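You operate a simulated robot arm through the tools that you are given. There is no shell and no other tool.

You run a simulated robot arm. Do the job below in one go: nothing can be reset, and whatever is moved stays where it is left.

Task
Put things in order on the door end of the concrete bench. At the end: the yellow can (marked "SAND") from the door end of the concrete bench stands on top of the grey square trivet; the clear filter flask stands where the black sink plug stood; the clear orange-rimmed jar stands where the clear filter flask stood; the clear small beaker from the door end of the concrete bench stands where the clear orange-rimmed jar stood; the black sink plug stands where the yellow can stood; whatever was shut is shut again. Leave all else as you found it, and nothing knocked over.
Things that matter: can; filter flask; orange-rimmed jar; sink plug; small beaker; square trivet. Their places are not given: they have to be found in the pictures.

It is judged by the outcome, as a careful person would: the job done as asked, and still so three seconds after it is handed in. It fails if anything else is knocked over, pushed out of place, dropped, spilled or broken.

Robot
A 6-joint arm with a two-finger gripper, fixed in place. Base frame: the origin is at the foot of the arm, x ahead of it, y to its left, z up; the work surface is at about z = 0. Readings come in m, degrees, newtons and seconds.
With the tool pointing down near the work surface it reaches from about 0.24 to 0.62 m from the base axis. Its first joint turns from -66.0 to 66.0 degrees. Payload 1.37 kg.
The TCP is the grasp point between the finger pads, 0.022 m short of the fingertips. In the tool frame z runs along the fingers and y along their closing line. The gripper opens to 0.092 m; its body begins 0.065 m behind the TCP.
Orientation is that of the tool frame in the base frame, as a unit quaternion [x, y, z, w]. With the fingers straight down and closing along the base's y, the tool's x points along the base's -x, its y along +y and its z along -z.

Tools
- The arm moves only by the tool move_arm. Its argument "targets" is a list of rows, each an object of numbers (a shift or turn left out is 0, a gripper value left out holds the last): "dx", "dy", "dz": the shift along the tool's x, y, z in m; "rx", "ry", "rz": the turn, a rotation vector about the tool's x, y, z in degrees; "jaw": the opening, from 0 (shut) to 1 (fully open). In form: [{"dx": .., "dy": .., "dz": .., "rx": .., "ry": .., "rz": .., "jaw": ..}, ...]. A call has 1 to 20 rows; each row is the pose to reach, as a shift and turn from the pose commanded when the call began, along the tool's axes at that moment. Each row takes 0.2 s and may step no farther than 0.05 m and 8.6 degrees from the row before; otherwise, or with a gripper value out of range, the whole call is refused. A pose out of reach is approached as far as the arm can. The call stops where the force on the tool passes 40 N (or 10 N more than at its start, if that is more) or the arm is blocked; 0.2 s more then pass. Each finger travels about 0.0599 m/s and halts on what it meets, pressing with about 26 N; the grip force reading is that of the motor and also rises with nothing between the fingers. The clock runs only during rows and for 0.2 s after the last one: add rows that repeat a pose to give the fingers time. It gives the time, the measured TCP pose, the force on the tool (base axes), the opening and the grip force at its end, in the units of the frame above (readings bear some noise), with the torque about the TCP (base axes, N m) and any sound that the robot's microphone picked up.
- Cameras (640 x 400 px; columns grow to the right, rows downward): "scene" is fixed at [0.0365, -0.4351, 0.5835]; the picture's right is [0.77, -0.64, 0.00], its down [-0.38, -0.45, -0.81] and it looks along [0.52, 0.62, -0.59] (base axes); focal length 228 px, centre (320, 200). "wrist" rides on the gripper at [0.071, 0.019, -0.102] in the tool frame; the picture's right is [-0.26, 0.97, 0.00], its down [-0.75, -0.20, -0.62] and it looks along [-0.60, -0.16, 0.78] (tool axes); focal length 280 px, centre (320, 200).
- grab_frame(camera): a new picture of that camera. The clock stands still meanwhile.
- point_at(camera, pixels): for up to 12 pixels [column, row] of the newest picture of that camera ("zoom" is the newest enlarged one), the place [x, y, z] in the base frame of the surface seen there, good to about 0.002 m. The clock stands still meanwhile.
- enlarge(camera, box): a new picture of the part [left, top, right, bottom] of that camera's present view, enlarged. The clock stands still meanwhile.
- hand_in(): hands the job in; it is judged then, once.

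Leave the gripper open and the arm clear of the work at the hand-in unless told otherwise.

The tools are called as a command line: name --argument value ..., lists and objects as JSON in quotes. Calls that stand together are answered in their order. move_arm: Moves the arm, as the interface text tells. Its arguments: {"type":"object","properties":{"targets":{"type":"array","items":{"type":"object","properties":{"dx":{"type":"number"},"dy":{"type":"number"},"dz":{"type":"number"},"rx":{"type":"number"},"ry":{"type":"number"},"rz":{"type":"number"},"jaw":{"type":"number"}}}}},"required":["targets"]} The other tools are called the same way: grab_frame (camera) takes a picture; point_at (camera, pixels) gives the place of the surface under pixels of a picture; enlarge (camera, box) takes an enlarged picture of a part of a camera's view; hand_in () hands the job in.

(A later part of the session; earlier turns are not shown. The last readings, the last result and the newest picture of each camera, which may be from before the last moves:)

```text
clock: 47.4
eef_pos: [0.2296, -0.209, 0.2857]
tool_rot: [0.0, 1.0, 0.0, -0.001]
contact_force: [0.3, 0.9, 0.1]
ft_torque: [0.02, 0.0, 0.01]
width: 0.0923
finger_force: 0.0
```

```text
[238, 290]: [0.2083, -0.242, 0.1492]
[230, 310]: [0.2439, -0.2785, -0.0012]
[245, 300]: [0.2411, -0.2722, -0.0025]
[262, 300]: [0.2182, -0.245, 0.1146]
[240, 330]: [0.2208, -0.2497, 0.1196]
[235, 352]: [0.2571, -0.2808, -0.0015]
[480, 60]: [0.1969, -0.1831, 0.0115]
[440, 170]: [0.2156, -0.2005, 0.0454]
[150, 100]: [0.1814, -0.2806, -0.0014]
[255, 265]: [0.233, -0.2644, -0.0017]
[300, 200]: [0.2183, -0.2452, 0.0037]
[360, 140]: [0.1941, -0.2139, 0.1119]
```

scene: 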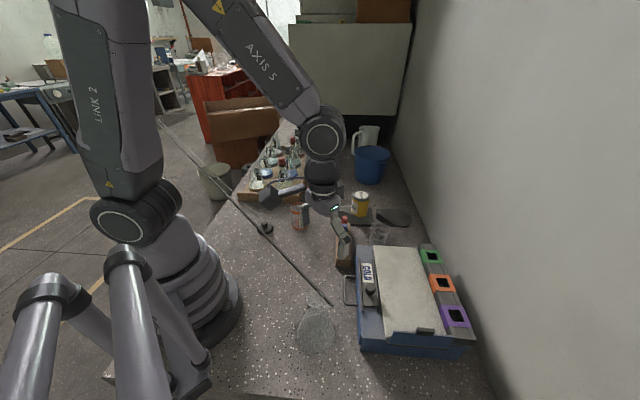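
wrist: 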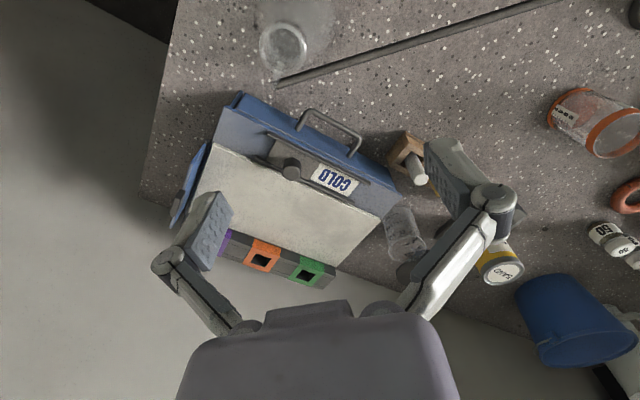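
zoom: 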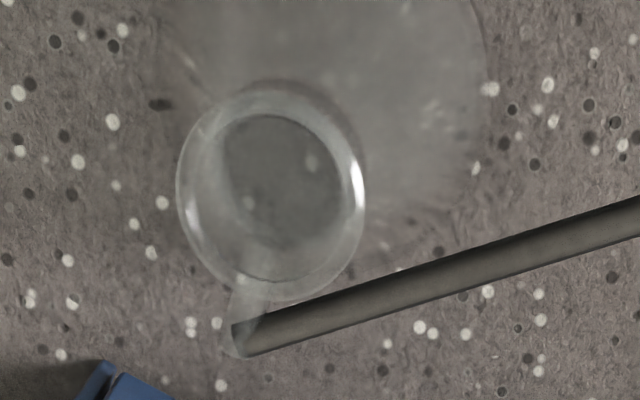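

The flask's mouth is at z≈0.15 with centre about (0.194,-0.230) and radius 0.018. The neck is about 33 mm wide down to z≈0.105, and the side arm points to about -30°. I'll move over it with a part-open jaw at z≈0.21 and check alignment.

move_arm --targets '[{"dx": 0.01, "dy": -0.006, "dz": 0.0, "jaw": 0.8}, {"dx": 0.02, "dy": -0.012, "dz": 0.01, "jaw": 0.65}, {"dx": 0.03, "dy": -0.018, "dz": 0.03}, {"dx": 0.0356, "dy": -0.021, "dz": 0.055}, {"dx": 0.0356, "dy": -0.021, "dz": 0.07}, {"dx": 0.0356, "dy": -0.021, "dz": 0.075}, {"dx": 0.0356, "dy": -0.021, "dz": 0.075}]'

grab_frame --camera "wrist"

enlarge --camera "scene" --box '[240, 200, 400, 370]'

```text
clock: 49.0
eef_pos: [0.1936, -0.2276, 0.2116]
tool_rot: [0.0, 1.0, 0.0, 0.0]
contact_force: [0.4, 0.4, -0.5]
ft_torque: [-0.02, 0.0, -0.01]
width: 0.0599
finger_force: 0.2
```

```text
taken
```

wrist: 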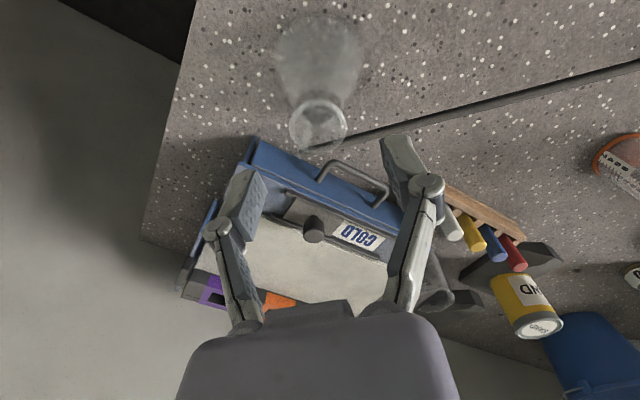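

```text
2.35 times, centred on (320, 285) of scene
```

zoom: 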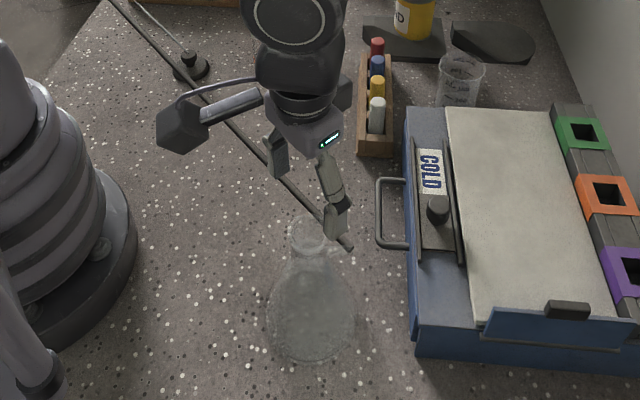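

The mouth appears at about (318,121). I'll zoom and measure its rim again from this nearer view.

enlarge --camera "wrist" --box '[270, 80, 370, 160]'

point_at --camera "zoom" --pixels '[[135, 170], [480, 170], [310, 105], [300, 370], [160, 280], [450, 300], [200, 330], [400, 350], [240, 110], [390, 130], [310, 300], [250, 360]]'

```text
5.00 times, centred on (320, 120) of wrist
```

zoom: 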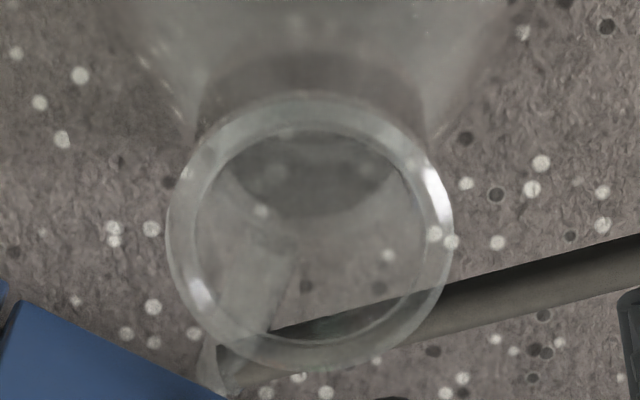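

```text
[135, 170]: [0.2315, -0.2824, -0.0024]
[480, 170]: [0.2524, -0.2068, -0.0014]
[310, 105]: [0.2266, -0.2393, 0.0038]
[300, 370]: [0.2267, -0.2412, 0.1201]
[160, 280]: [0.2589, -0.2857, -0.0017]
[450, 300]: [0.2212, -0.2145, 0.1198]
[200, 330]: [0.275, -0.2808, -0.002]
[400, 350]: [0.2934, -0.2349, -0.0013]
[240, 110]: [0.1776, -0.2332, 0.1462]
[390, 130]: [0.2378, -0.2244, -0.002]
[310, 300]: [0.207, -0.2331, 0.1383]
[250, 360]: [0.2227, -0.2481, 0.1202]
```

The mouth centre is (0.194,-0.229), and the TCP is within 1.5 mm of that. I'll go straight down to z≈0.130, with the fingers either side of the neck.

move_arm --targets '[{"dy": -0.0012, "dz": 0.015, "jaw": 0.65}, {"dy": -0.0012, "dz": 0.035}, {"dy": -0.0012, "dz": 0.055}, {"dy": -0.0012, "dz": 0.07}, {"dy": -0.0012, "dz": 0.081}, {"dy": -0.0012, "dz": 0.081}]'

grab_frame --camera "wrist"

enlarge --camera "scene" --box '[260, 240, 370, 360]'

```text
clock: 50.4
eef_pos: [0.1949, -0.2283, 0.1316]
tool_rot: [0.0, 1.0, 0.0, 0.0]
contact_force: [-0.3, 0.2, -0.1]
ft_torque: [0.01, 0.03, 0.01]
width: 0.0598
finger_force: 0.0
```

```text
taken
```

wrist: 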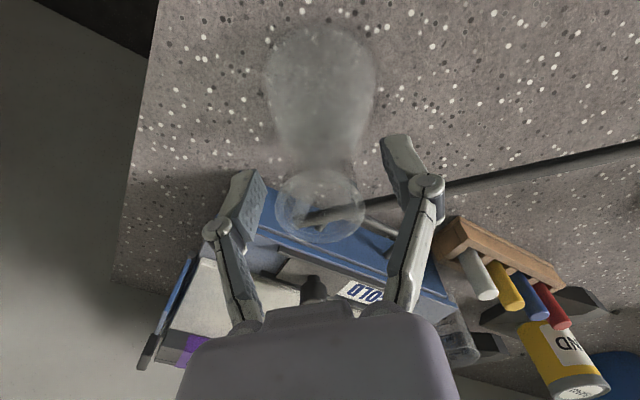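

```text
3.33 times, centred on (315, 300) of scene
```

zoom: 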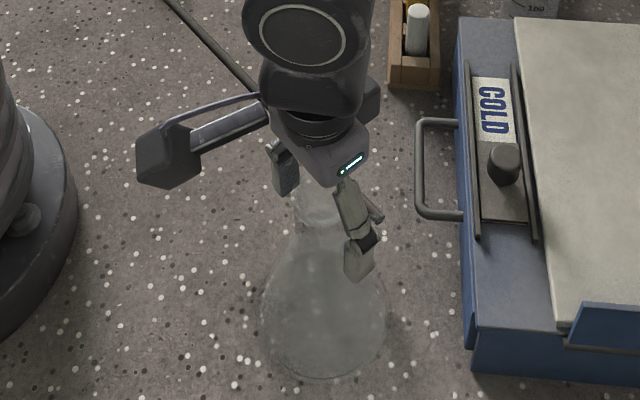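

The mouth is centred between the fingers, with the pads level with the neck. I'll close slowly.

move_arm --targets '[{"jaw": 0.5}, {"jaw": 0.4}, {"jaw": 0.3}, {"jaw": 0.25}, {"jaw": 0.25}, {"jaw": 0.25}]'

grab_frame --camera "wrist"

```text
clock: 51.8
eef_pos: [0.1945, -0.2289, 0.1325]
tool_rot: [0.0, 1.0, 0.0, 0.0]
contact_force: [0.2, -0.7, 0.3]
ft_torque: [0.03, -0.05, -0.05]
width: 0.0332
finger_force: 25.9
```

```text
taken
```

wrist: 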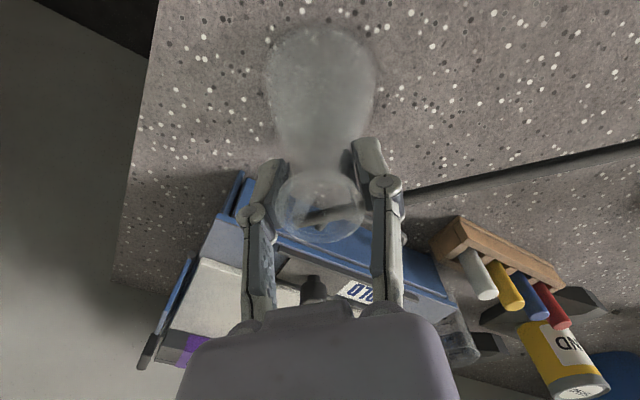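

The neck is gripped at 0.033 with no side force. I'll lift 2 cm slowly and check.

move_arm --targets '[{"dz": -0.004, "jaw": 0.25}, {"dz": -0.01}, {"dz": -0.02}, {"dz": -0.02}]'

enlarge --camera "scene" --box '[250, 230, 390, 370]'

```text
clock: 52.8
eef_pos: [0.1925, -0.2301, 0.1538]
tool_rot: [-0.001, 1.0, 0.0, 0.0]
contact_force: [-0.5, -0.6, -3.1]
ft_torque: [0.01, 0.0, 0.01]
width: 0.0331
finger_force: 25.8
```

```text
2.86 times, centred on (320, 300) of scene
```

zoom: 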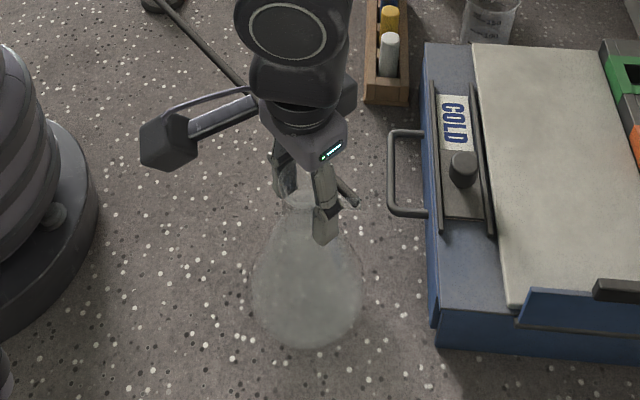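

The flask is lifted, upright, weight about 3 N, with no pull from the hose. I'll raise it to z≈0.20 and carry it to the plug's old place (0.3197,-0.0205).

move_arm --targets '[{"dz": -0.015, "jaw": 0.25}, {"dz": -0.035}, {"dz": -0.05}, {"dx": -0.006, "dy": 0.01, "dz": -0.05}, {"dx": -0.018, "dy": 0.03, "dz": -0.05}, {"dx": -0.034, "dy": 0.056, "dz": -0.05}, {"dx": -0.05, "dy": 0.083, "dz": -0.05}, {"dx": -0.066, "dy": 0.109, "dz": -0.05}, {"dx": -0.082, "dy": 0.136, "dz": -0.05}, {"dx": -0.097, "dy": 0.161, "dz": -0.05}, {"dx": -0.11, "dy": 0.182, "dz": -0.05}, {"dx": -0.12, "dy": 0.199, "dz": -0.05}, {"dx": -0.126, "dy": 0.2087, "dz": -0.05}, {"dx": -0.126, "dy": 0.2087, "dz": -0.05}]'

grab_frame --camera "wrist"

grab_frame --camera "scene"

```text
clock: 55.8
eef_pos: [0.3196, -0.0219, 0.2031]
tool_rot: [0.001, 1.0, 0.0, 0.0]
contact_force: [0.1, -0.7, -2.1]
ft_torque: [0.0, -0.01, 0.0]
width: 0.0331
finger_force: 26.2
```

```text
taken
```

wrist: 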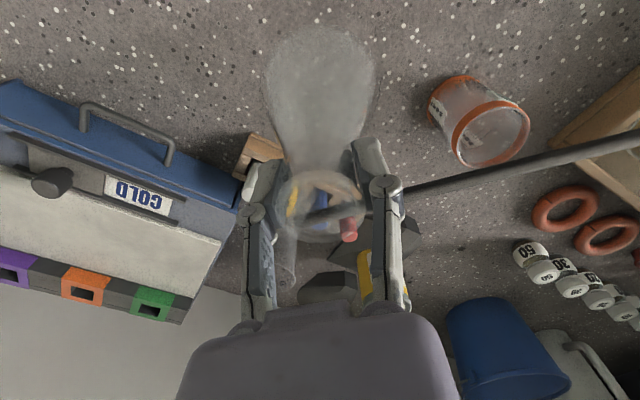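

```text
taken
```

scene: 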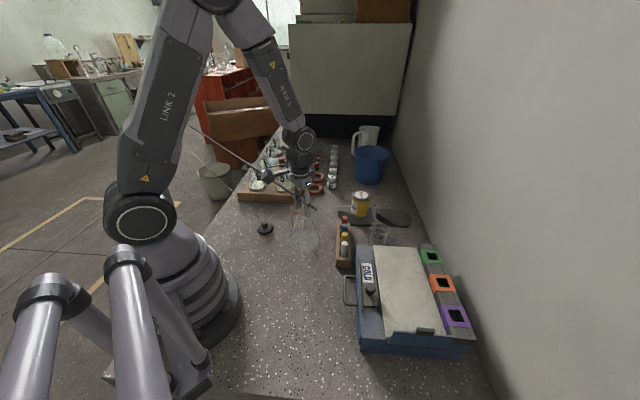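

The flask hangs above the plug's old place and the plug hasn't moved. I'll lower it to about 5 mm above the bench.

move_arm --targets '[{"dy": 0.001, "dz": 0.015, "jaw": 0.25}, {"dy": 0.001, "dz": 0.035}, {"dy": 0.001, "dz": 0.05}, {"dy": 0.001, "dz": 0.06}, {"dy": 0.001, "dz": 0.066}, {"dy": 0.001, "dz": 0.066}]'

enlarge --camera "scene" --box '[240, 150, 370, 270]'

```text
clock: 57.2
eef_pos: [0.3174, -0.0206, 0.1377]
tool_rot: [0.0, 1.0, 0.001, 0.0]
contact_force: [0.1, 0.5, -3.1]
ft_torque: [0.0, -0.02, 0.04]
width: 0.0331
finger_force: 25.9
```

```text
3.33 times, centred on (305, 210) of scene
```

zoom: 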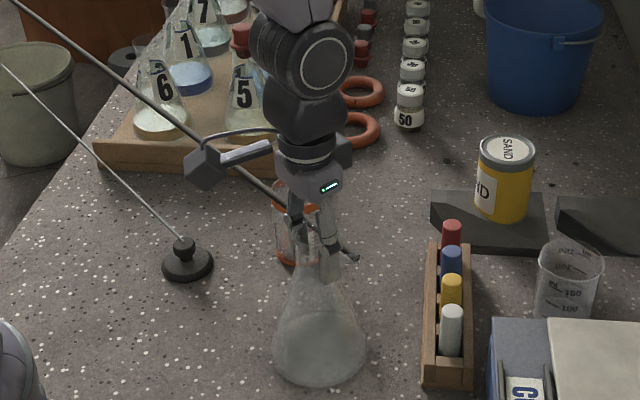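

The flask is a few millimetres above the bench and upright. I'll touch down in 1–2 mm steps.

move_arm --targets '[{"dx": -0.001, "dz": 0.001, "jaw": 0.25}, {"dx": -0.001, "dz": 0.003}]'

```text
clock: 57.8
eef_pos: [0.3199, -0.0209, 0.133]
tool_rot: [0.001, 1.0, -0.001, 0.0]
contact_force: [-0.2, 0.1, -3.2]
ft_torque: [0.02, 0.0, 0.01]
width: 0.0331
finger_force: 26.2
```

move_arm --targets '[{"dz": 0.001, "jaw": 0.25}]'

```text
clock: 58.2
eef_pos: [0.3194, -0.0211, 0.1332]
tool_rot: [0.001, 1.0, 0.0, 0.0]
contact_force: [-0.6, -0.8, -3.1]
ft_torque: [0.0, 0.01, -0.01]
width: 0.0333
finger_force: 25.8
```

Full weight is still on the gripper, so I'll take one more millimetre.

move_arm --targets '[{"dz": 0.001, "jaw": 0.25}]'

```text
clock: 58.6
eef_pos: [0.3206, -0.0207, 0.1311]
tool_rot: [0.001, 1.0, 0.0, -0.001]
contact_force: [-3.6, -6.9, 17.1]
ft_torque: [-0.16, 0.12, -0.06]
width: 0.0337
finger_force: 26.1
```

The flask is seated. I'll back off slightly and open the jaw gently.

move_arm --targets '[{"dz": -0.0007, "jaw": 0.33}, {"dz": -0.0007, "jaw": 0.4}, {"dz": -0.0007, "jaw": 0.48}, {"dz": -0.0007, "jaw": 0.56}, {"dz": -0.0007, "jaw": 0.65}, {"dz": -0.0007, "jaw": 0.65}]'

grab_frame --camera "wrist"

enlarge --camera "scene" --box '[240, 150, 370, 270]'

```text
clock: 60.0
eef_pos: [0.3199, -0.02, 0.1309]
tool_rot: [0.0, 1.0, 0.001, -0.001]
contact_force: [0.1, 0.1, -0.6]
ft_torque: [0.01, -0.01, -0.02]
width: 0.0601
finger_force: 0.0
```

```text
taken
```

wrist: 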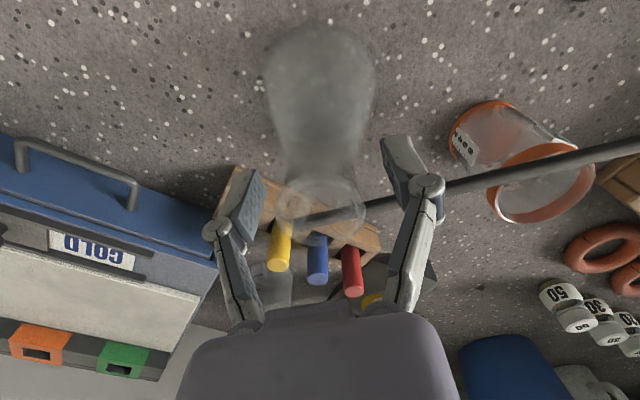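

```text
3.33 times, centred on (305, 210) of scene
```

zoom: 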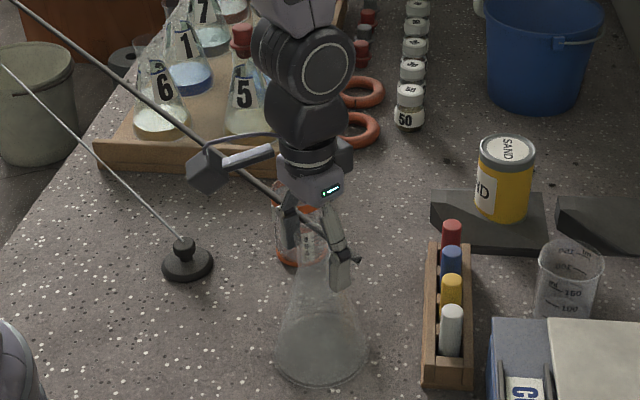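

The flask stands released and upright at the plug's old place. I'll rise straight up past its mouth, open the jaw and move over to the jar near (0.391,0.108).

move_arm --targets '[{"dz": -0.012, "jaw": 0.65}, {"dz": -0.035}, {"dz": -0.065}, {"dz": -0.095}, {"dz": -0.12, "jaw": 0.8}, {"dx": -0.018, "dy": 0.032, "dz": -0.12, "jaw": 1}, {"dx": -0.036, "dy": 0.065, "dz": -0.12}, {"dx": -0.054, "dy": 0.097, "dz": -0.1}, {"dx": -0.071, "dy": 0.128, "dz": -0.08}, {"dx": -0.071, "dy": 0.128, "dz": -0.07}, {"dx": -0.071, "dy": 0.128, "dz": -0.07}]'

grab_frame --camera "wrist"

grab_frame --camera "scene"

```text
clock: 62.4
eef_pos: [0.3922, 0.1079, 0.2002]
tool_rot: [-0.001, 1.0, 0.0, 0.001]
contact_force: [0.1, -0.3, 0.5]
ft_torque: [-0.01, -0.03, 0.0]
width: 0.0921
finger_force: 0.1
```

```text
taken
```

wrist: 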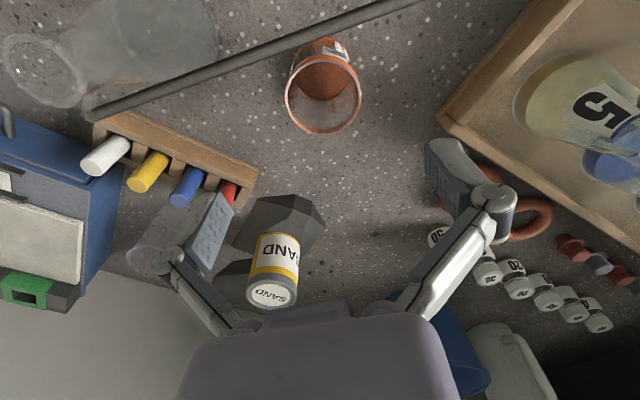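

```text
taken
```

scene: 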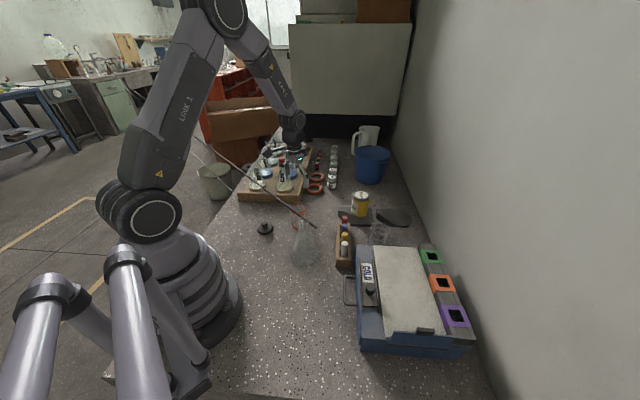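

All standing. The jar's mouth is at about (323,92), so I'll measure its rim here.

enlarge --camera "wrist" --box '[270, 25, 380, 145]'

point_at --camera "zoom" --pixels '[[205, 230], [448, 235], [325, 110], [320, 350], [225, 300], [430, 300], [260, 335], [390, 330], [320, 125], [250, 130], [400, 130], [310, 100]]'

```text
3.33 times, centred on (325, 85) of wrist
```

zoom: 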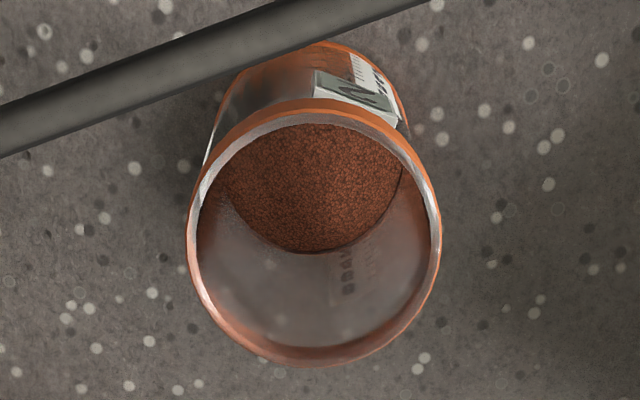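

```text
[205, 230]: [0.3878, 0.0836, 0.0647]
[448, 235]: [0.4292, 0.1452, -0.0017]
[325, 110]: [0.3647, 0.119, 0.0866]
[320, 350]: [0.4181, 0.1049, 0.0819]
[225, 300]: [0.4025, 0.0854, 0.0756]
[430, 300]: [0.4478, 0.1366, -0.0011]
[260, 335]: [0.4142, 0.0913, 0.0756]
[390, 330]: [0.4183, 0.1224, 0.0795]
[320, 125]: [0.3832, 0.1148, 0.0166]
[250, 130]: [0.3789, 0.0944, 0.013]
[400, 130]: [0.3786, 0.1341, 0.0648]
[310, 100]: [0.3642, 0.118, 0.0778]
```

The jar centre is (0.3915,0.1095), diameter about 58 mm, open-topped with red powder. I'll go down to z≈0.062 with the fingers on its ±y sides; the camera block stays above the hose.

move_arm --targets '[{"dx": 0.0005, "dy": 0.0015, "dz": 0.03, "jaw": 1}, {"dx": 0.0005, "dy": 0.0015, "dz": 0.06}, {"dx": 0.0005, "dy": 0.0015, "dz": 0.09}, {"dx": 0.0005, "dy": 0.0015, "dz": 0.115}, {"dx": 0.0005, "dy": 0.0015, "dz": 0.13}, {"dx": 0.0005, "dy": 0.0015, "dz": 0.138}, {"dx": 0.0005, "dy": 0.0015, "dz": 0.138}]'

grab_frame --camera "wrist"

enlarge --camera "scene" --box '[240, 150, 370, 270]'

```text
clock: 64.0
eef_pos: [0.3903, 0.1086, 0.0627]
tool_rot: [0.0, 1.0, 0.0, 0.0]
contact_force: [0.0, 0.2, -1.5]
ft_torque: [0.0, 0.04, -0.03]
width: 0.0918
finger_force: 0.0
```

```text
taken
```

wrist: 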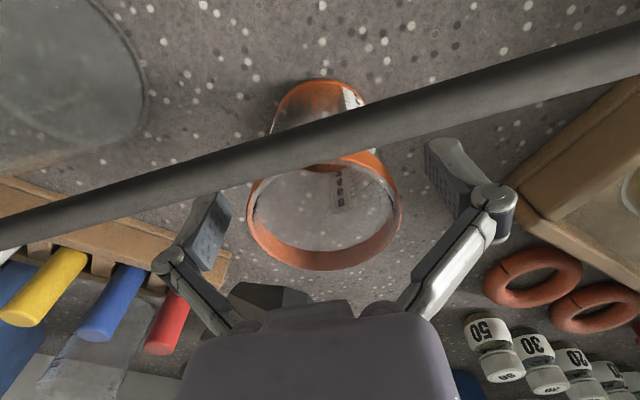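

```text
3.33 times, centred on (305, 210) of scene
```

zoom: 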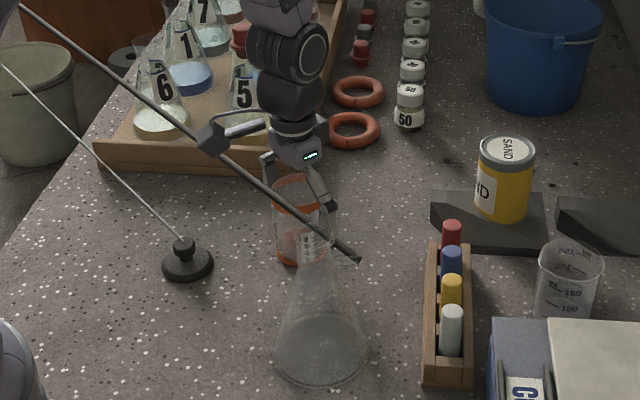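

The jar is centred between the pads and the hose is clear. I'll close gently.

move_arm --targets '[{"jaw": 0.8}, {"jaw": 0.7}, {"jaw": 0.6}, {"jaw": 0.5}, {"jaw": 0.5}, {"jaw": 0.5}]'

grab_frame --camera "wrist"

```text
clock: 65.4
eef_pos: [0.3915, 0.1087, 0.064]
tool_rot: [0.0, 1.0, 0.0, 0.0]
contact_force: [-1.1, 0.9, 6.3]
ft_torque: [-0.02, 0.02, -0.02]
width: 0.0561
finger_force: 25.6
```

```text
taken
```

wrist: 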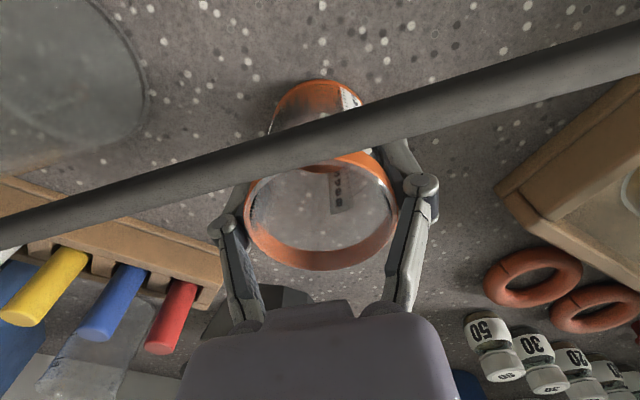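

Gripped at 0.056. I'll lift 2 cm slowly and check.

move_arm --targets '[{"dz": -0.004, "jaw": 0.5}, {"dz": -0.01}, {"dz": -0.02}, {"dz": -0.02}]'

grab_frame --camera "wrist"

enlarge --camera "scene" --box '[240, 150, 370, 270]'

```text
clock: 66.4
eef_pos: [0.3927, 0.1089, 0.083]
tool_rot: [0.0, 1.0, 0.001, 0.0]
contact_force: [-0.4, 0.2, -0.8]
ft_torque: [-0.02, -0.01, 0.01]
width: 0.056
finger_force: 26.1
```

```text
taken
```

wrist: 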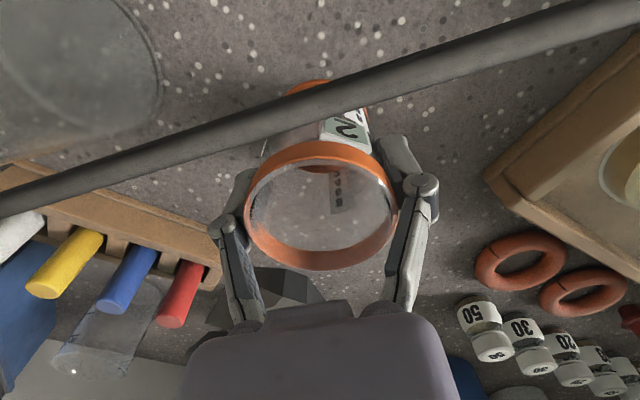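

```text
3.33 times, centred on (305, 210) of scene
```

zoom: 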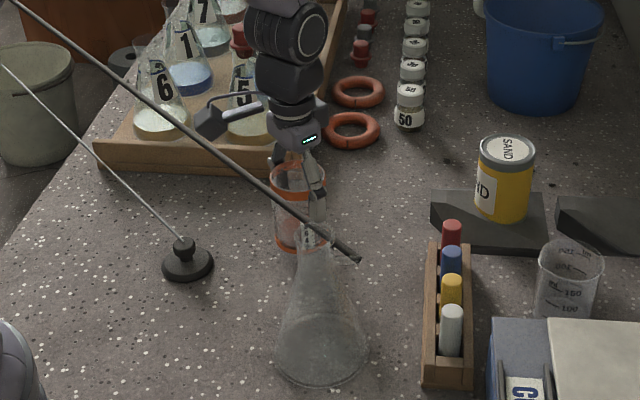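

The jar is lifted, upright and light. I'll raise it high (jar bottom about 0.2 m, above the flask and hose) and carry it around the +x side of the flask.

move_arm --targets '[{"dz": -0.03, "jaw": 0.5}, {"dz": -0.07}, {"dz": -0.11}, {"dz": -0.15}, {"dz": -0.18}, {"dz": -0.19}, {"dx": -0.006, "dy": -0.02, "dz": -0.19}, {"dx": -0.012, "dy": -0.05, "dz": -0.19}, {"dx": -0.018, "dy": -0.085, "dz": -0.19}, {"dx": -0.024, "dy": -0.12, "dz": -0.19}, {"dx": -0.028, "dy": -0.15, "dz": -0.19}, {"dx": -0.02, "dy": -0.18, "dz": -0.19}, {"dx": -0.008, "dy": -0.21, "dz": -0.19}, {"dx": 0.006, "dy": -0.238, "dz": -0.19}, {"dx": 0.02, "dy": -0.262, "dz": -0.19}, {"dx": 0.034, "dy": -0.283, "dz": -0.19}, {"dx": 0.045, "dy": -0.298, "dz": -0.19}, {"dx": 0.05, "dy": -0.305, "dz": -0.19}, {"dx": 0.05, "dy": -0.305, "dz": -0.19}]'

grab_frame --camera "wrist"

grab_frame --camera "scene"

```text
clock: 70.4
eef_pos: [0.3417, -0.1952, 0.275]
tool_rot: [0.0, 1.0, 0.001, 0.0]
contact_force: [-0.2, 0.9, -0.4]
ft_torque: [0.01, -0.01, -0.01]
width: 0.0559
finger_force: 26.2
```

```text
taken
```

wrist: 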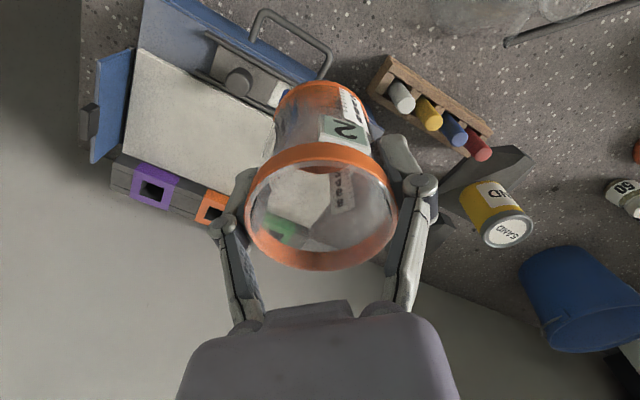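

```text
taken
```

scene: 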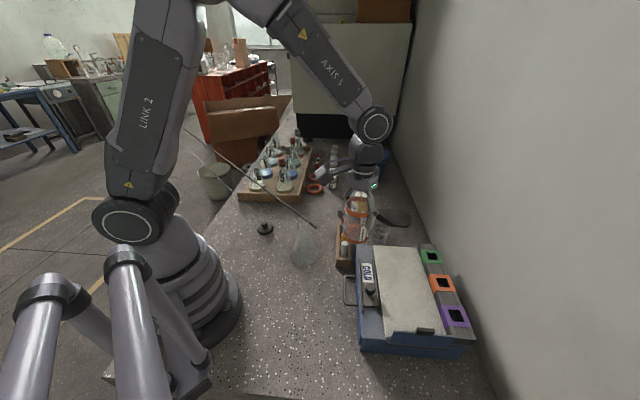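

The jar rides upright near (0.342,-0.195). I'll go on to above the flask's old place (0.1945,-0.229) and begin lowering.

move_arm --targets '[{"dx": 0.015, "dy": -0.004, "jaw": 0.5}, {"dx": 0.045, "dy": -0.011}, {"dx": 0.075, "dy": -0.018}, {"dx": 0.105, "dy": -0.025}, {"dx": 0.13, "dy": -0.03}, {"dx": 0.147, "dy": -0.034, "dz": 0.01}, {"dx": 0.147, "dy": -0.034, "dz": 0.04}, {"dx": 0.147, "dy": -0.034, "dz": 0.08}, {"dx": 0.147, "dy": -0.034, "dz": 0.12}, {"dx": 0.147, "dy": -0.034, "dz": 0.15}, {"dx": 0.147, "dy": -0.034, "dz": 0.17}, {"dx": 0.147, "dy": -0.034, "dz": 0.18}, {"dx": 0.147, "dy": -0.034, "dz": 0.18}]'

grab_frame --camera "wrist"

enlarge --camera "scene" --box '[240, 230, 400, 370]'

```text
clock: 73.2
eef_pos: [0.1932, -0.2312, 0.0943]
tool_rot: [0.0, 1.0, 0.0, 0.0]
contact_force: [-0.8, 1.2, -1.0]
ft_torque: [0.0, -0.04, 0.03]
width: 0.0557
finger_force: 26.0
```

```text
taken
```

wrist: 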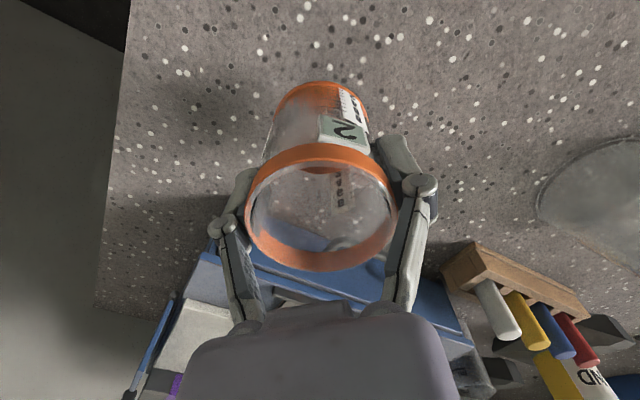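

```text
2.86 times, centred on (320, 300) of scene
```

zoom: 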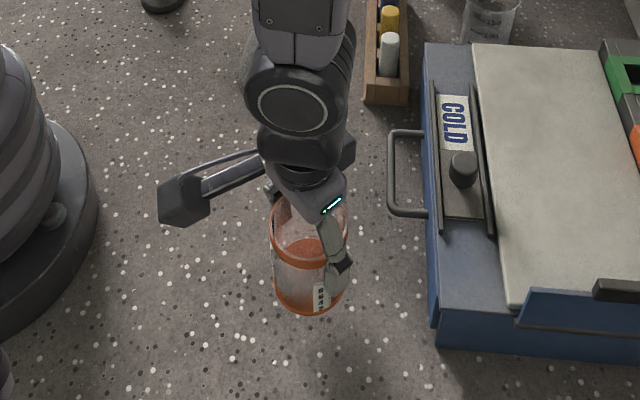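

The jar is upright above its target. I'll lower it to about 4 mm above the bench.

move_arm --targets '[{"dx": -0.001, "dy": 0.0015, "dz": 0.01, "jaw": 0.5}, {"dx": -0.001, "dy": 0.0015, "dz": 0.02}, {"dx": -0.001, "dy": 0.0015, "dz": 0.026}, {"dx": -0.001, "dy": 0.0015, "dz": 0.026}]'

```text
clock: 74.2
eef_pos: [0.1949, -0.2306, 0.0679]
tool_rot: [0.0, 1.0, 0.0, 0.0]
contact_force: [0.5, -0.4, -1.5]
ft_torque: [0.03, 0.05, 0.01]
width: 0.0555
finger_force: 25.7
```

move_arm --targets '[{"dz": 0.001, "jaw": 0.5}, {"dz": 0.003}]'

```text
clock: 74.8
eef_pos: [0.1954, -0.2289, 0.0644]
tool_rot: [0.0, 1.0, 0.0, -0.001]
contact_force: [-0.3, -0.2, -0.8]
ft_torque: [-0.04, 0.0, 0.01]
width: 0.0552
finger_force: 26.3
```

move_arm --targets '[{"dz": 0.001, "jaw": 0.5}]'

```text
clock: 75.2
eef_pos: [0.1955, -0.2294, 0.0644]
tool_rot: [0.001, 1.0, 0.0, 0.0]
contact_force: [-5.3, -2.2, 18.3]
ft_torque: [-0.09, 0.17, -0.12]
width: 0.0554
finger_force: 26.1
```

The jar is on the bench (18 N up). I'll ease off 1 mm and open gently.

move_arm --targets '[{"dz": -0.0007, "jaw": 0.6}, {"dz": -0.0007, "jaw": 0.66}, {"dz": -0.0007, "jaw": 0.75}, {"dz": -0.0007, "jaw": 0.85}, {"dz": -0.0007, "jaw": 0.95}, {"dz": -0.0007, "jaw": 1}, {"dz": -0.0007, "jaw": 1}]'

grab_frame --camera "wrist"

enlarge --camera "scene" --box '[240, 230, 400, 370]'

```text
clock: 76.8
eef_pos: [0.1962, -0.2294, 0.0635]
tool_rot: [0.0, 1.0, 0.001, 0.0]
contact_force: [-0.8, 0.2, 0.7]
ft_torque: [-0.01, 0.0, 0.02]
width: 0.0918
finger_force: 0.0
```

```text
taken
```

wrist: 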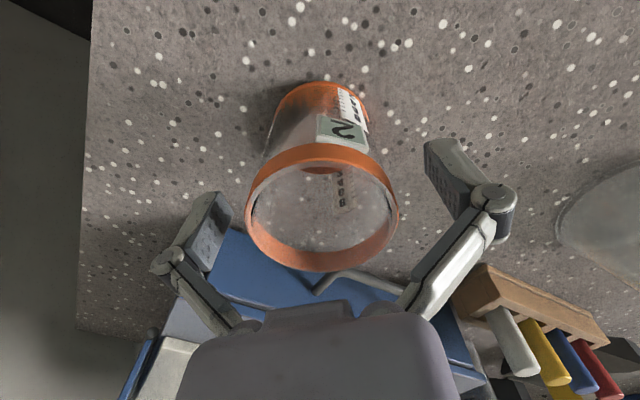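

```text
2.86 times, centred on (320, 300) of scene
```

zoom: 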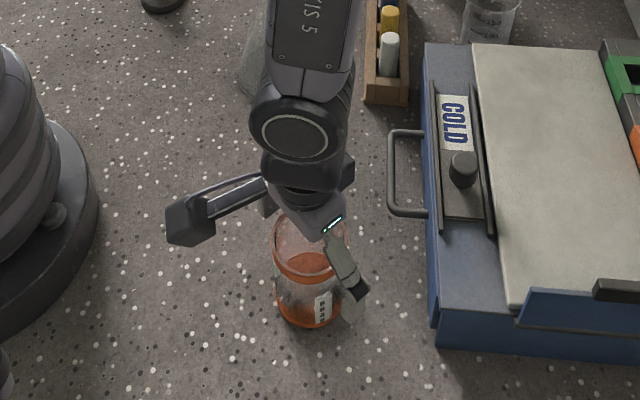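

The jar stands at the flask's old place. I'll rise straight up, then travel to above the beaker near (0.532,-0.144), turning the tool about 49° so the fingers fit between the box and the trivet corner.

move_arm --targets '[{"dz": -0.02, "jaw": 1}, {"dz": -0.055}, {"dz": -0.095}, {"dz": -0.135}, {"dz": -0.17}, {"dx": -0.02, "dy": 0.005, "dz": -0.19, "rz": -5}, {"dx": -0.055, "dy": 0.014, "dz": -0.19, "rz": -11}, {"dx": -0.092, "dy": 0.023, "dz": -0.19, "rz": -17}, {"dx": -0.13, "dy": 0.033, "dz": -0.19, "rz": -23}, {"dx": -0.168, "dy": 0.042, "dz": -0.19, "rz": -29}, {"dx": -0.206, "dy": 0.052, "dz": -0.19, "rz": -35}, {"dx": -0.244, "dy": 0.062, "dz": -0.19, "rz": -41}, {"dx": -0.28, "dy": 0.071, "dz": -0.185, "rz": -46}, {"dx": -0.312, "dy": 0.079, "dz": -0.175, "rz": -49.3}, {"dx": -0.336, "dy": 0.085, "dz": -0.16, "rz": -49.3}, {"dx": -0.336, "dy": 0.085, "dz": -0.16, "rz": -49.3}]'

grab_frame --camera "wrist"

grab_frame --camera "scene"

```text
clock: 80.2
eef_pos: [0.5327, -0.1454, 0.2248]
tool_rot: [-0.418, 0.909, 0.0, -0.001]
contact_force: [0.1, 0.0, -0.4]
ft_torque: [0.04, -0.01, 0.03]
width: 0.0918
finger_force: 0.0
```

```text
taken
```

wrist: 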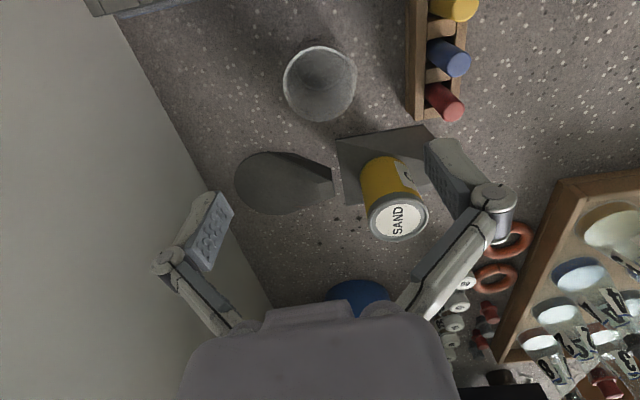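

```text
taken
```

scene: 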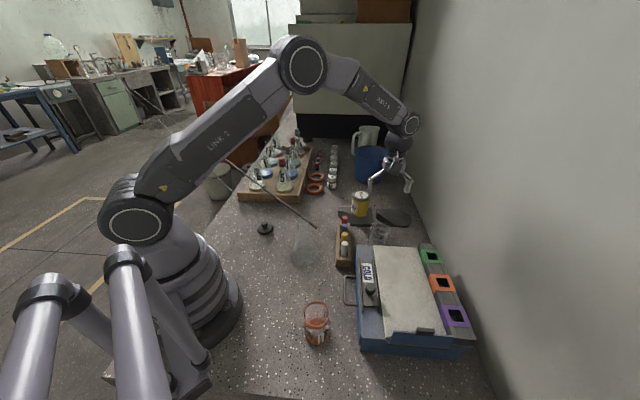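

The beaker's mouth is at (320,83), the rack to its right. I'll measure the rim and rack edge in a zoom.

enlarge --camera "wrist" --box '[260, 20, 400, 140]'

point_at --camera "zoom" --pixels '[[110, 190], [420, 195], [260, 90], [270, 330], [140, 270], [400, 260], [180, 120], [350, 120], [200, 320], [340, 320], [115, 165], [418, 170]]'

point_at --camera "wrist" --pixels '[[409, 60], [409, 110], [416, 20], [440, 105], [460, 110], [337, 140], [434, 128], [345, 205], [100, 12], [150, 5], [250, 160], [330, 175]]'

```text
3.33 times, centred on (330, 80) of wrist
```

zoom: 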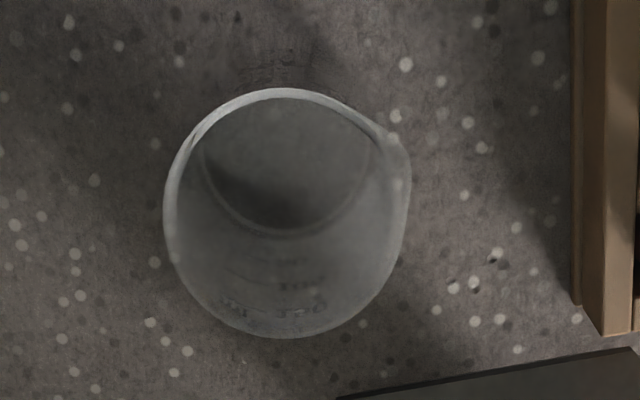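

```text
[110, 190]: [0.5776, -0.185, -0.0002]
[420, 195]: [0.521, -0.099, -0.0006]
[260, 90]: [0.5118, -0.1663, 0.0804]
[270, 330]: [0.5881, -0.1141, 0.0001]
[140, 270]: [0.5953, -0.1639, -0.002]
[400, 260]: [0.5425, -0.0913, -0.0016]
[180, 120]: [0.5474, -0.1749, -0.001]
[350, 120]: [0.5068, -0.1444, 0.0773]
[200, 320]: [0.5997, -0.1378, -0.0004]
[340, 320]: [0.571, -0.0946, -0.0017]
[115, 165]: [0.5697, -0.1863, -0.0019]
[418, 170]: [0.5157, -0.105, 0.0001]
```

```text
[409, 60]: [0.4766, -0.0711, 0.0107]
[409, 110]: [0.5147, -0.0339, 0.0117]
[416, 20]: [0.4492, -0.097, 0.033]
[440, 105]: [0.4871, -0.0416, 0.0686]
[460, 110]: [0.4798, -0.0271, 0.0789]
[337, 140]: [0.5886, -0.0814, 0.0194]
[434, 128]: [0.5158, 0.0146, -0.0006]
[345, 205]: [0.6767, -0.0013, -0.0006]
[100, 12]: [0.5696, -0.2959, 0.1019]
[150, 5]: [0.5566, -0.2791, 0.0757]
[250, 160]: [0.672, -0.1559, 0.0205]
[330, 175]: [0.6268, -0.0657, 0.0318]
```

The beaker centre is about (0.5325,-0.1455), rim diameter 62 mm, right under the TCP, and the rack edge leaves about 2 cm beyond the finger. I'll set the jaw to about 0.078 m and go down to z≈0.05.

move_arm --targets '[{"dz": 0.03, "jaw": 0.86}, {"dz": 0.065}, {"dz": 0.1}, {"dz": 0.11}, {"dz": 0.11}]'

grab_frame --camera "wrist"

```text
clock: 81.4
eef_pos: [0.5306, -0.1434, 0.114]
tool_rot: [-0.417, 0.909, 0.0, 0.0]
contact_force: [-0.1, 0.7, 0.1]
ft_torque: [0.0, 0.01, 0.03]
width: 0.0788
finger_force: 0.0
```

```text
taken
```

wrist: 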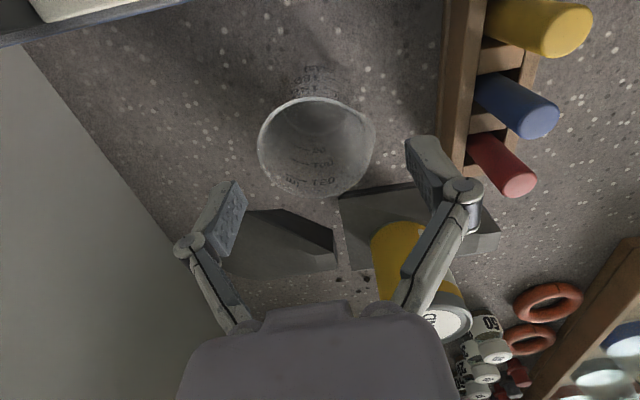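

The rim is within about 2 mm of centre. I'll continue down to z≈0.052 in small steps.

move_arm --targets '[{"dy": -0.001, "dz": 0.015, "jaw": 0.86}, {"dy": -0.001, "dz": 0.03}, {"dy": -0.001, "dz": 0.045}, {"dy": -0.001, "dz": 0.056}, {"dy": -0.001, "dz": 0.062}, {"dy": -0.001, "dz": 0.062}]'

grab_frame --camera "wrist"

enlarge --camera "scene" --box '[320, 160, 440, 270]'

```text
clock: 82.8
eef_pos: [0.5337, -0.1432, 0.0509]
tool_rot: [-0.417, 0.909, 0.0, -0.001]
contact_force: [0.7, 0.5, -0.4]
ft_torque: [-0.03, 0.01, -0.03]
width: 0.0791
finger_force: 0.0
```

```text
taken
```

wrist: 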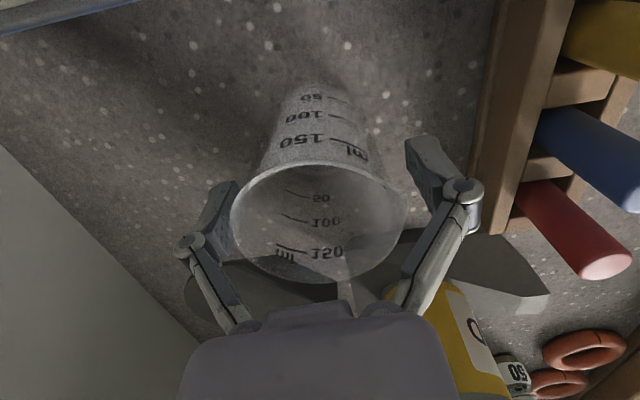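

```text
3.64 times, centred on (380, 215) of scene
```

zoom: 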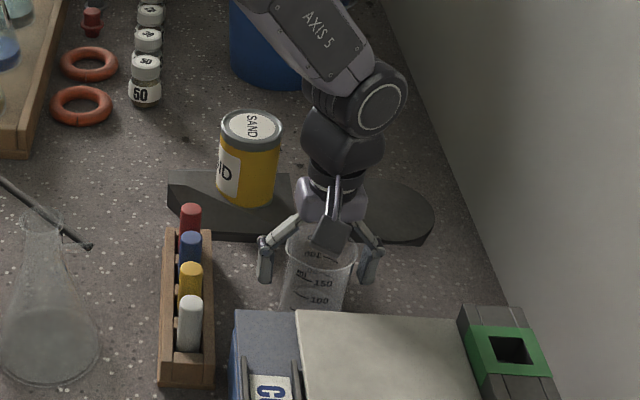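

The beaker sits between the pads, clear of the rack. I'll close gently.

move_arm --targets '[{"jaw": 0.75}, {"jaw": 0.65}, {"jaw": 0.55}, {"jaw": 0.5}, {"jaw": 0.5}, {"jaw": 0.5}]'

grab_frame --camera "wrist"

```text
clock: 84.2
eef_pos: [0.5338, -0.1428, 0.0526]
tool_rot: [-0.418, 0.909, 0.0, 0.0]
contact_force: [-0.6, -0.5, 4.0]
ft_torque: [0.04, 0.02, -0.03]
width: 0.0573
finger_force: 25.9
```

```text
taken
```

wrist: 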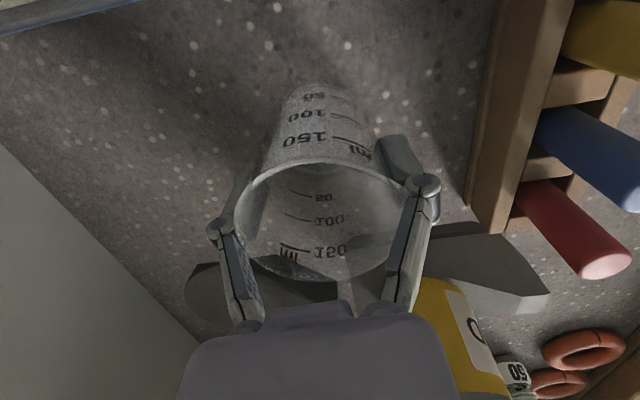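

Gripped at 0.057. I'll lift 2 cm slowly and check.

move_arm --targets '[{"dz": -0.004, "jaw": 0.5}, {"dz": -0.01}, {"dz": -0.02}, {"dz": -0.02}]'

enlarge --camera "scene" --box '[320, 160, 440, 270]'

```text
clock: 85.2
eef_pos: [0.5323, -0.1439, 0.0722]
tool_rot: [-0.417, 0.909, 0.0, 0.0]
contact_force: [-0.4, -0.3, -0.5]
ft_torque: [0.0, 0.0, 0.01]
width: 0.0571
finger_force: 26.3
```

```text
3.64 times, centred on (380, 215) of scene
```

zoom: 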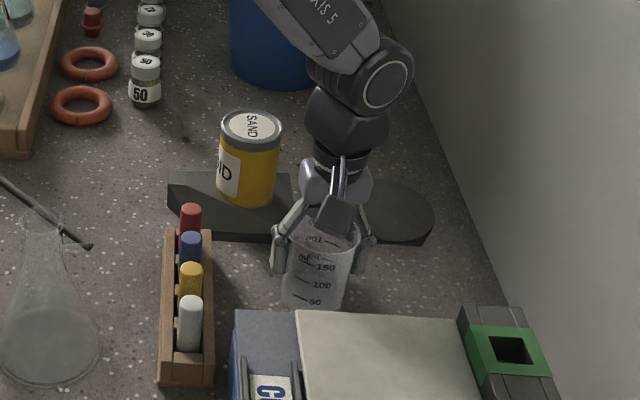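

The beaker is lifted cleanly. I'll raise it to z≈0.25, carry it over the rack to the jar's old place (0.391,0.109) and turn the tool back to 0° so the fingers close along y, clear of the hose.

move_arm --targets '[{"dz": -0.03, "jaw": 0.5}, {"dz": -0.07}, {"dz": -0.11}, {"dz": -0.15}, {"dz": -0.175}, {"dz": -0.18}, {"dx": -0.0059, "dy": 0.0163, "dz": -0.18, "rz": 3}, {"dx": -0.0168, "dy": 0.0463, "dz": -0.18, "rz": 9}, {"dx": -0.0277, "dy": 0.0762, "dz": -0.18, "rz": 15}, {"dx": -0.0385, "dy": 0.1062, "dz": -0.18, "rz": 21}, {"dx": -0.0494, "dy": 0.1361, "dz": -0.18, "rz": 27}, {"dx": -0.0603, "dy": 0.166, "dz": -0.18, "rz": 33}, {"dx": -0.0711, "dy": 0.196, "dz": -0.18, "rz": 38}, {"dx": -0.082, "dy": 0.2259, "dz": -0.18, "rz": 43}, {"dx": -0.0919, "dy": 0.2531, "dz": -0.18, "rz": 47}, {"dx": -0.0988, "dy": 0.2722, "dz": -0.18, "rz": 49.3}, {"dx": -0.0988, "dy": 0.2722, "dz": -0.18, "rz": 49.3}]'

grab_frame --camera "wrist"

grab_frame --camera "scene"

```text
clock: 88.8
eef_pos: [0.3921, 0.1092, 0.2545]
tool_rot: [0.0, 1.0, 0.0, 0.0]
contact_force: [-0.2, 0.0, -0.1]
ft_torque: [0.02, -0.01, -0.01]
width: 0.0575
finger_force: 26.0
```

```text
taken
```

wrist: 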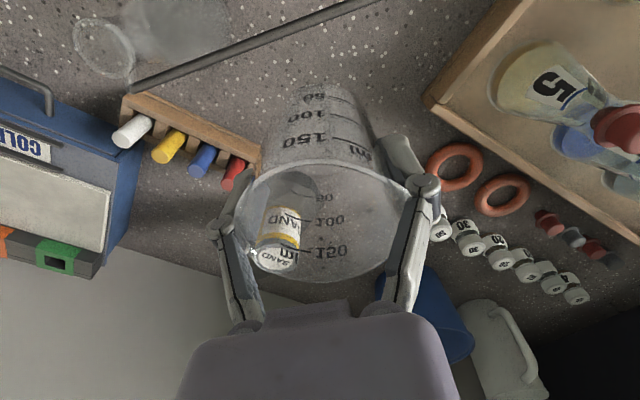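

```text
taken
```

scene: 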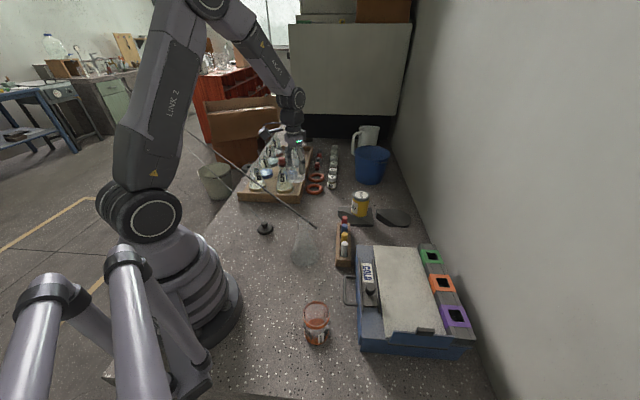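

Held upright right above the jar's old place, TCP (0.392,0.109). I'll lower to about z=0.06.

move_arm --targets '[{"dx": 0.0005, "dz": 0.03, "jaw": 0.5}, {"dx": 0.0005, "dz": 0.07}, {"dx": 0.0005, "dz": 0.11}, {"dx": 0.0005, "dz": 0.145}, {"dx": 0.0005, "dz": 0.17}, {"dx": 0.0005, "dz": 0.185}, {"dx": 0.0005, "dz": 0.194}, {"dx": 0.0005, "dz": 0.194}]'

grab_frame --camera "wrist"

enlarge --camera "scene" --box '[240, 150, 370, 270]'

```text
clock: 90.6
eef_pos: [0.3906, 0.1078, 0.0577]
tool_rot: [-0.001, 1.0, 0.0, 0.0]
contact_force: [-0.8, 0.1, -1.2]
ft_torque: [-0.02, 0.02, -0.01]
width: 0.0573
finger_force: 26.4
```

```text
taken
```

wrist: 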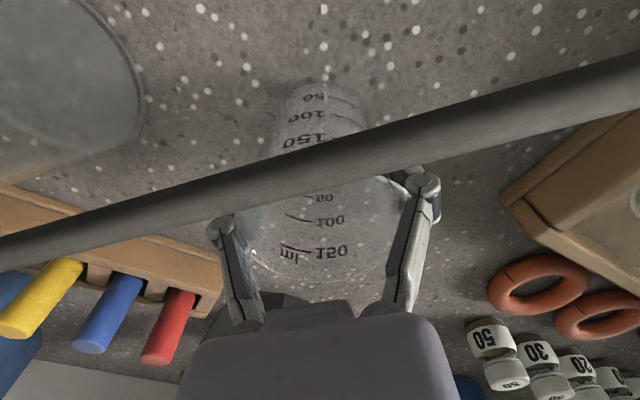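

```text
3.33 times, centred on (305, 210) of scene
```

zoom: 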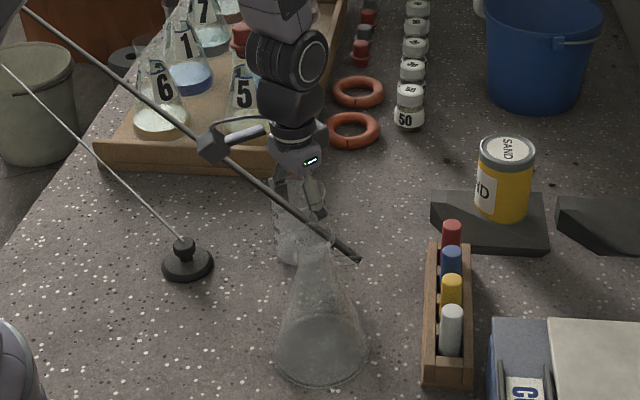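

The beaker is a few millimetres above the bench and clear of the hose. I'll touch down in small steps.

move_arm --targets '[{"dz": 0.002, "jaw": 0.5}, {"dz": 0.004}]'

```text
clock: 91.2
eef_pos: [0.389, 0.1098, 0.0551]
tool_rot: [-0.001, 1.0, 0.0, 0.0]
contact_force: [0.0, 0.1, -0.3]
ft_torque: [-0.02, 0.01, 0.0]
width: 0.0576
finger_force: 26.0
```

move_arm --targets '[{"dz": 0.001, "jaw": 0.5}, {"dz": 0.002}]'

```text
clock: 91.8
eef_pos: [0.3887, 0.1089, 0.0528]
tool_rot: [-0.001, 1.0, 0.0, 0.0]
contact_force: [-5.0, -1.4, 14.0]
ft_torque: [-0.17, 0.17, -0.03]
width: 0.0574
finger_force: 25.8
```

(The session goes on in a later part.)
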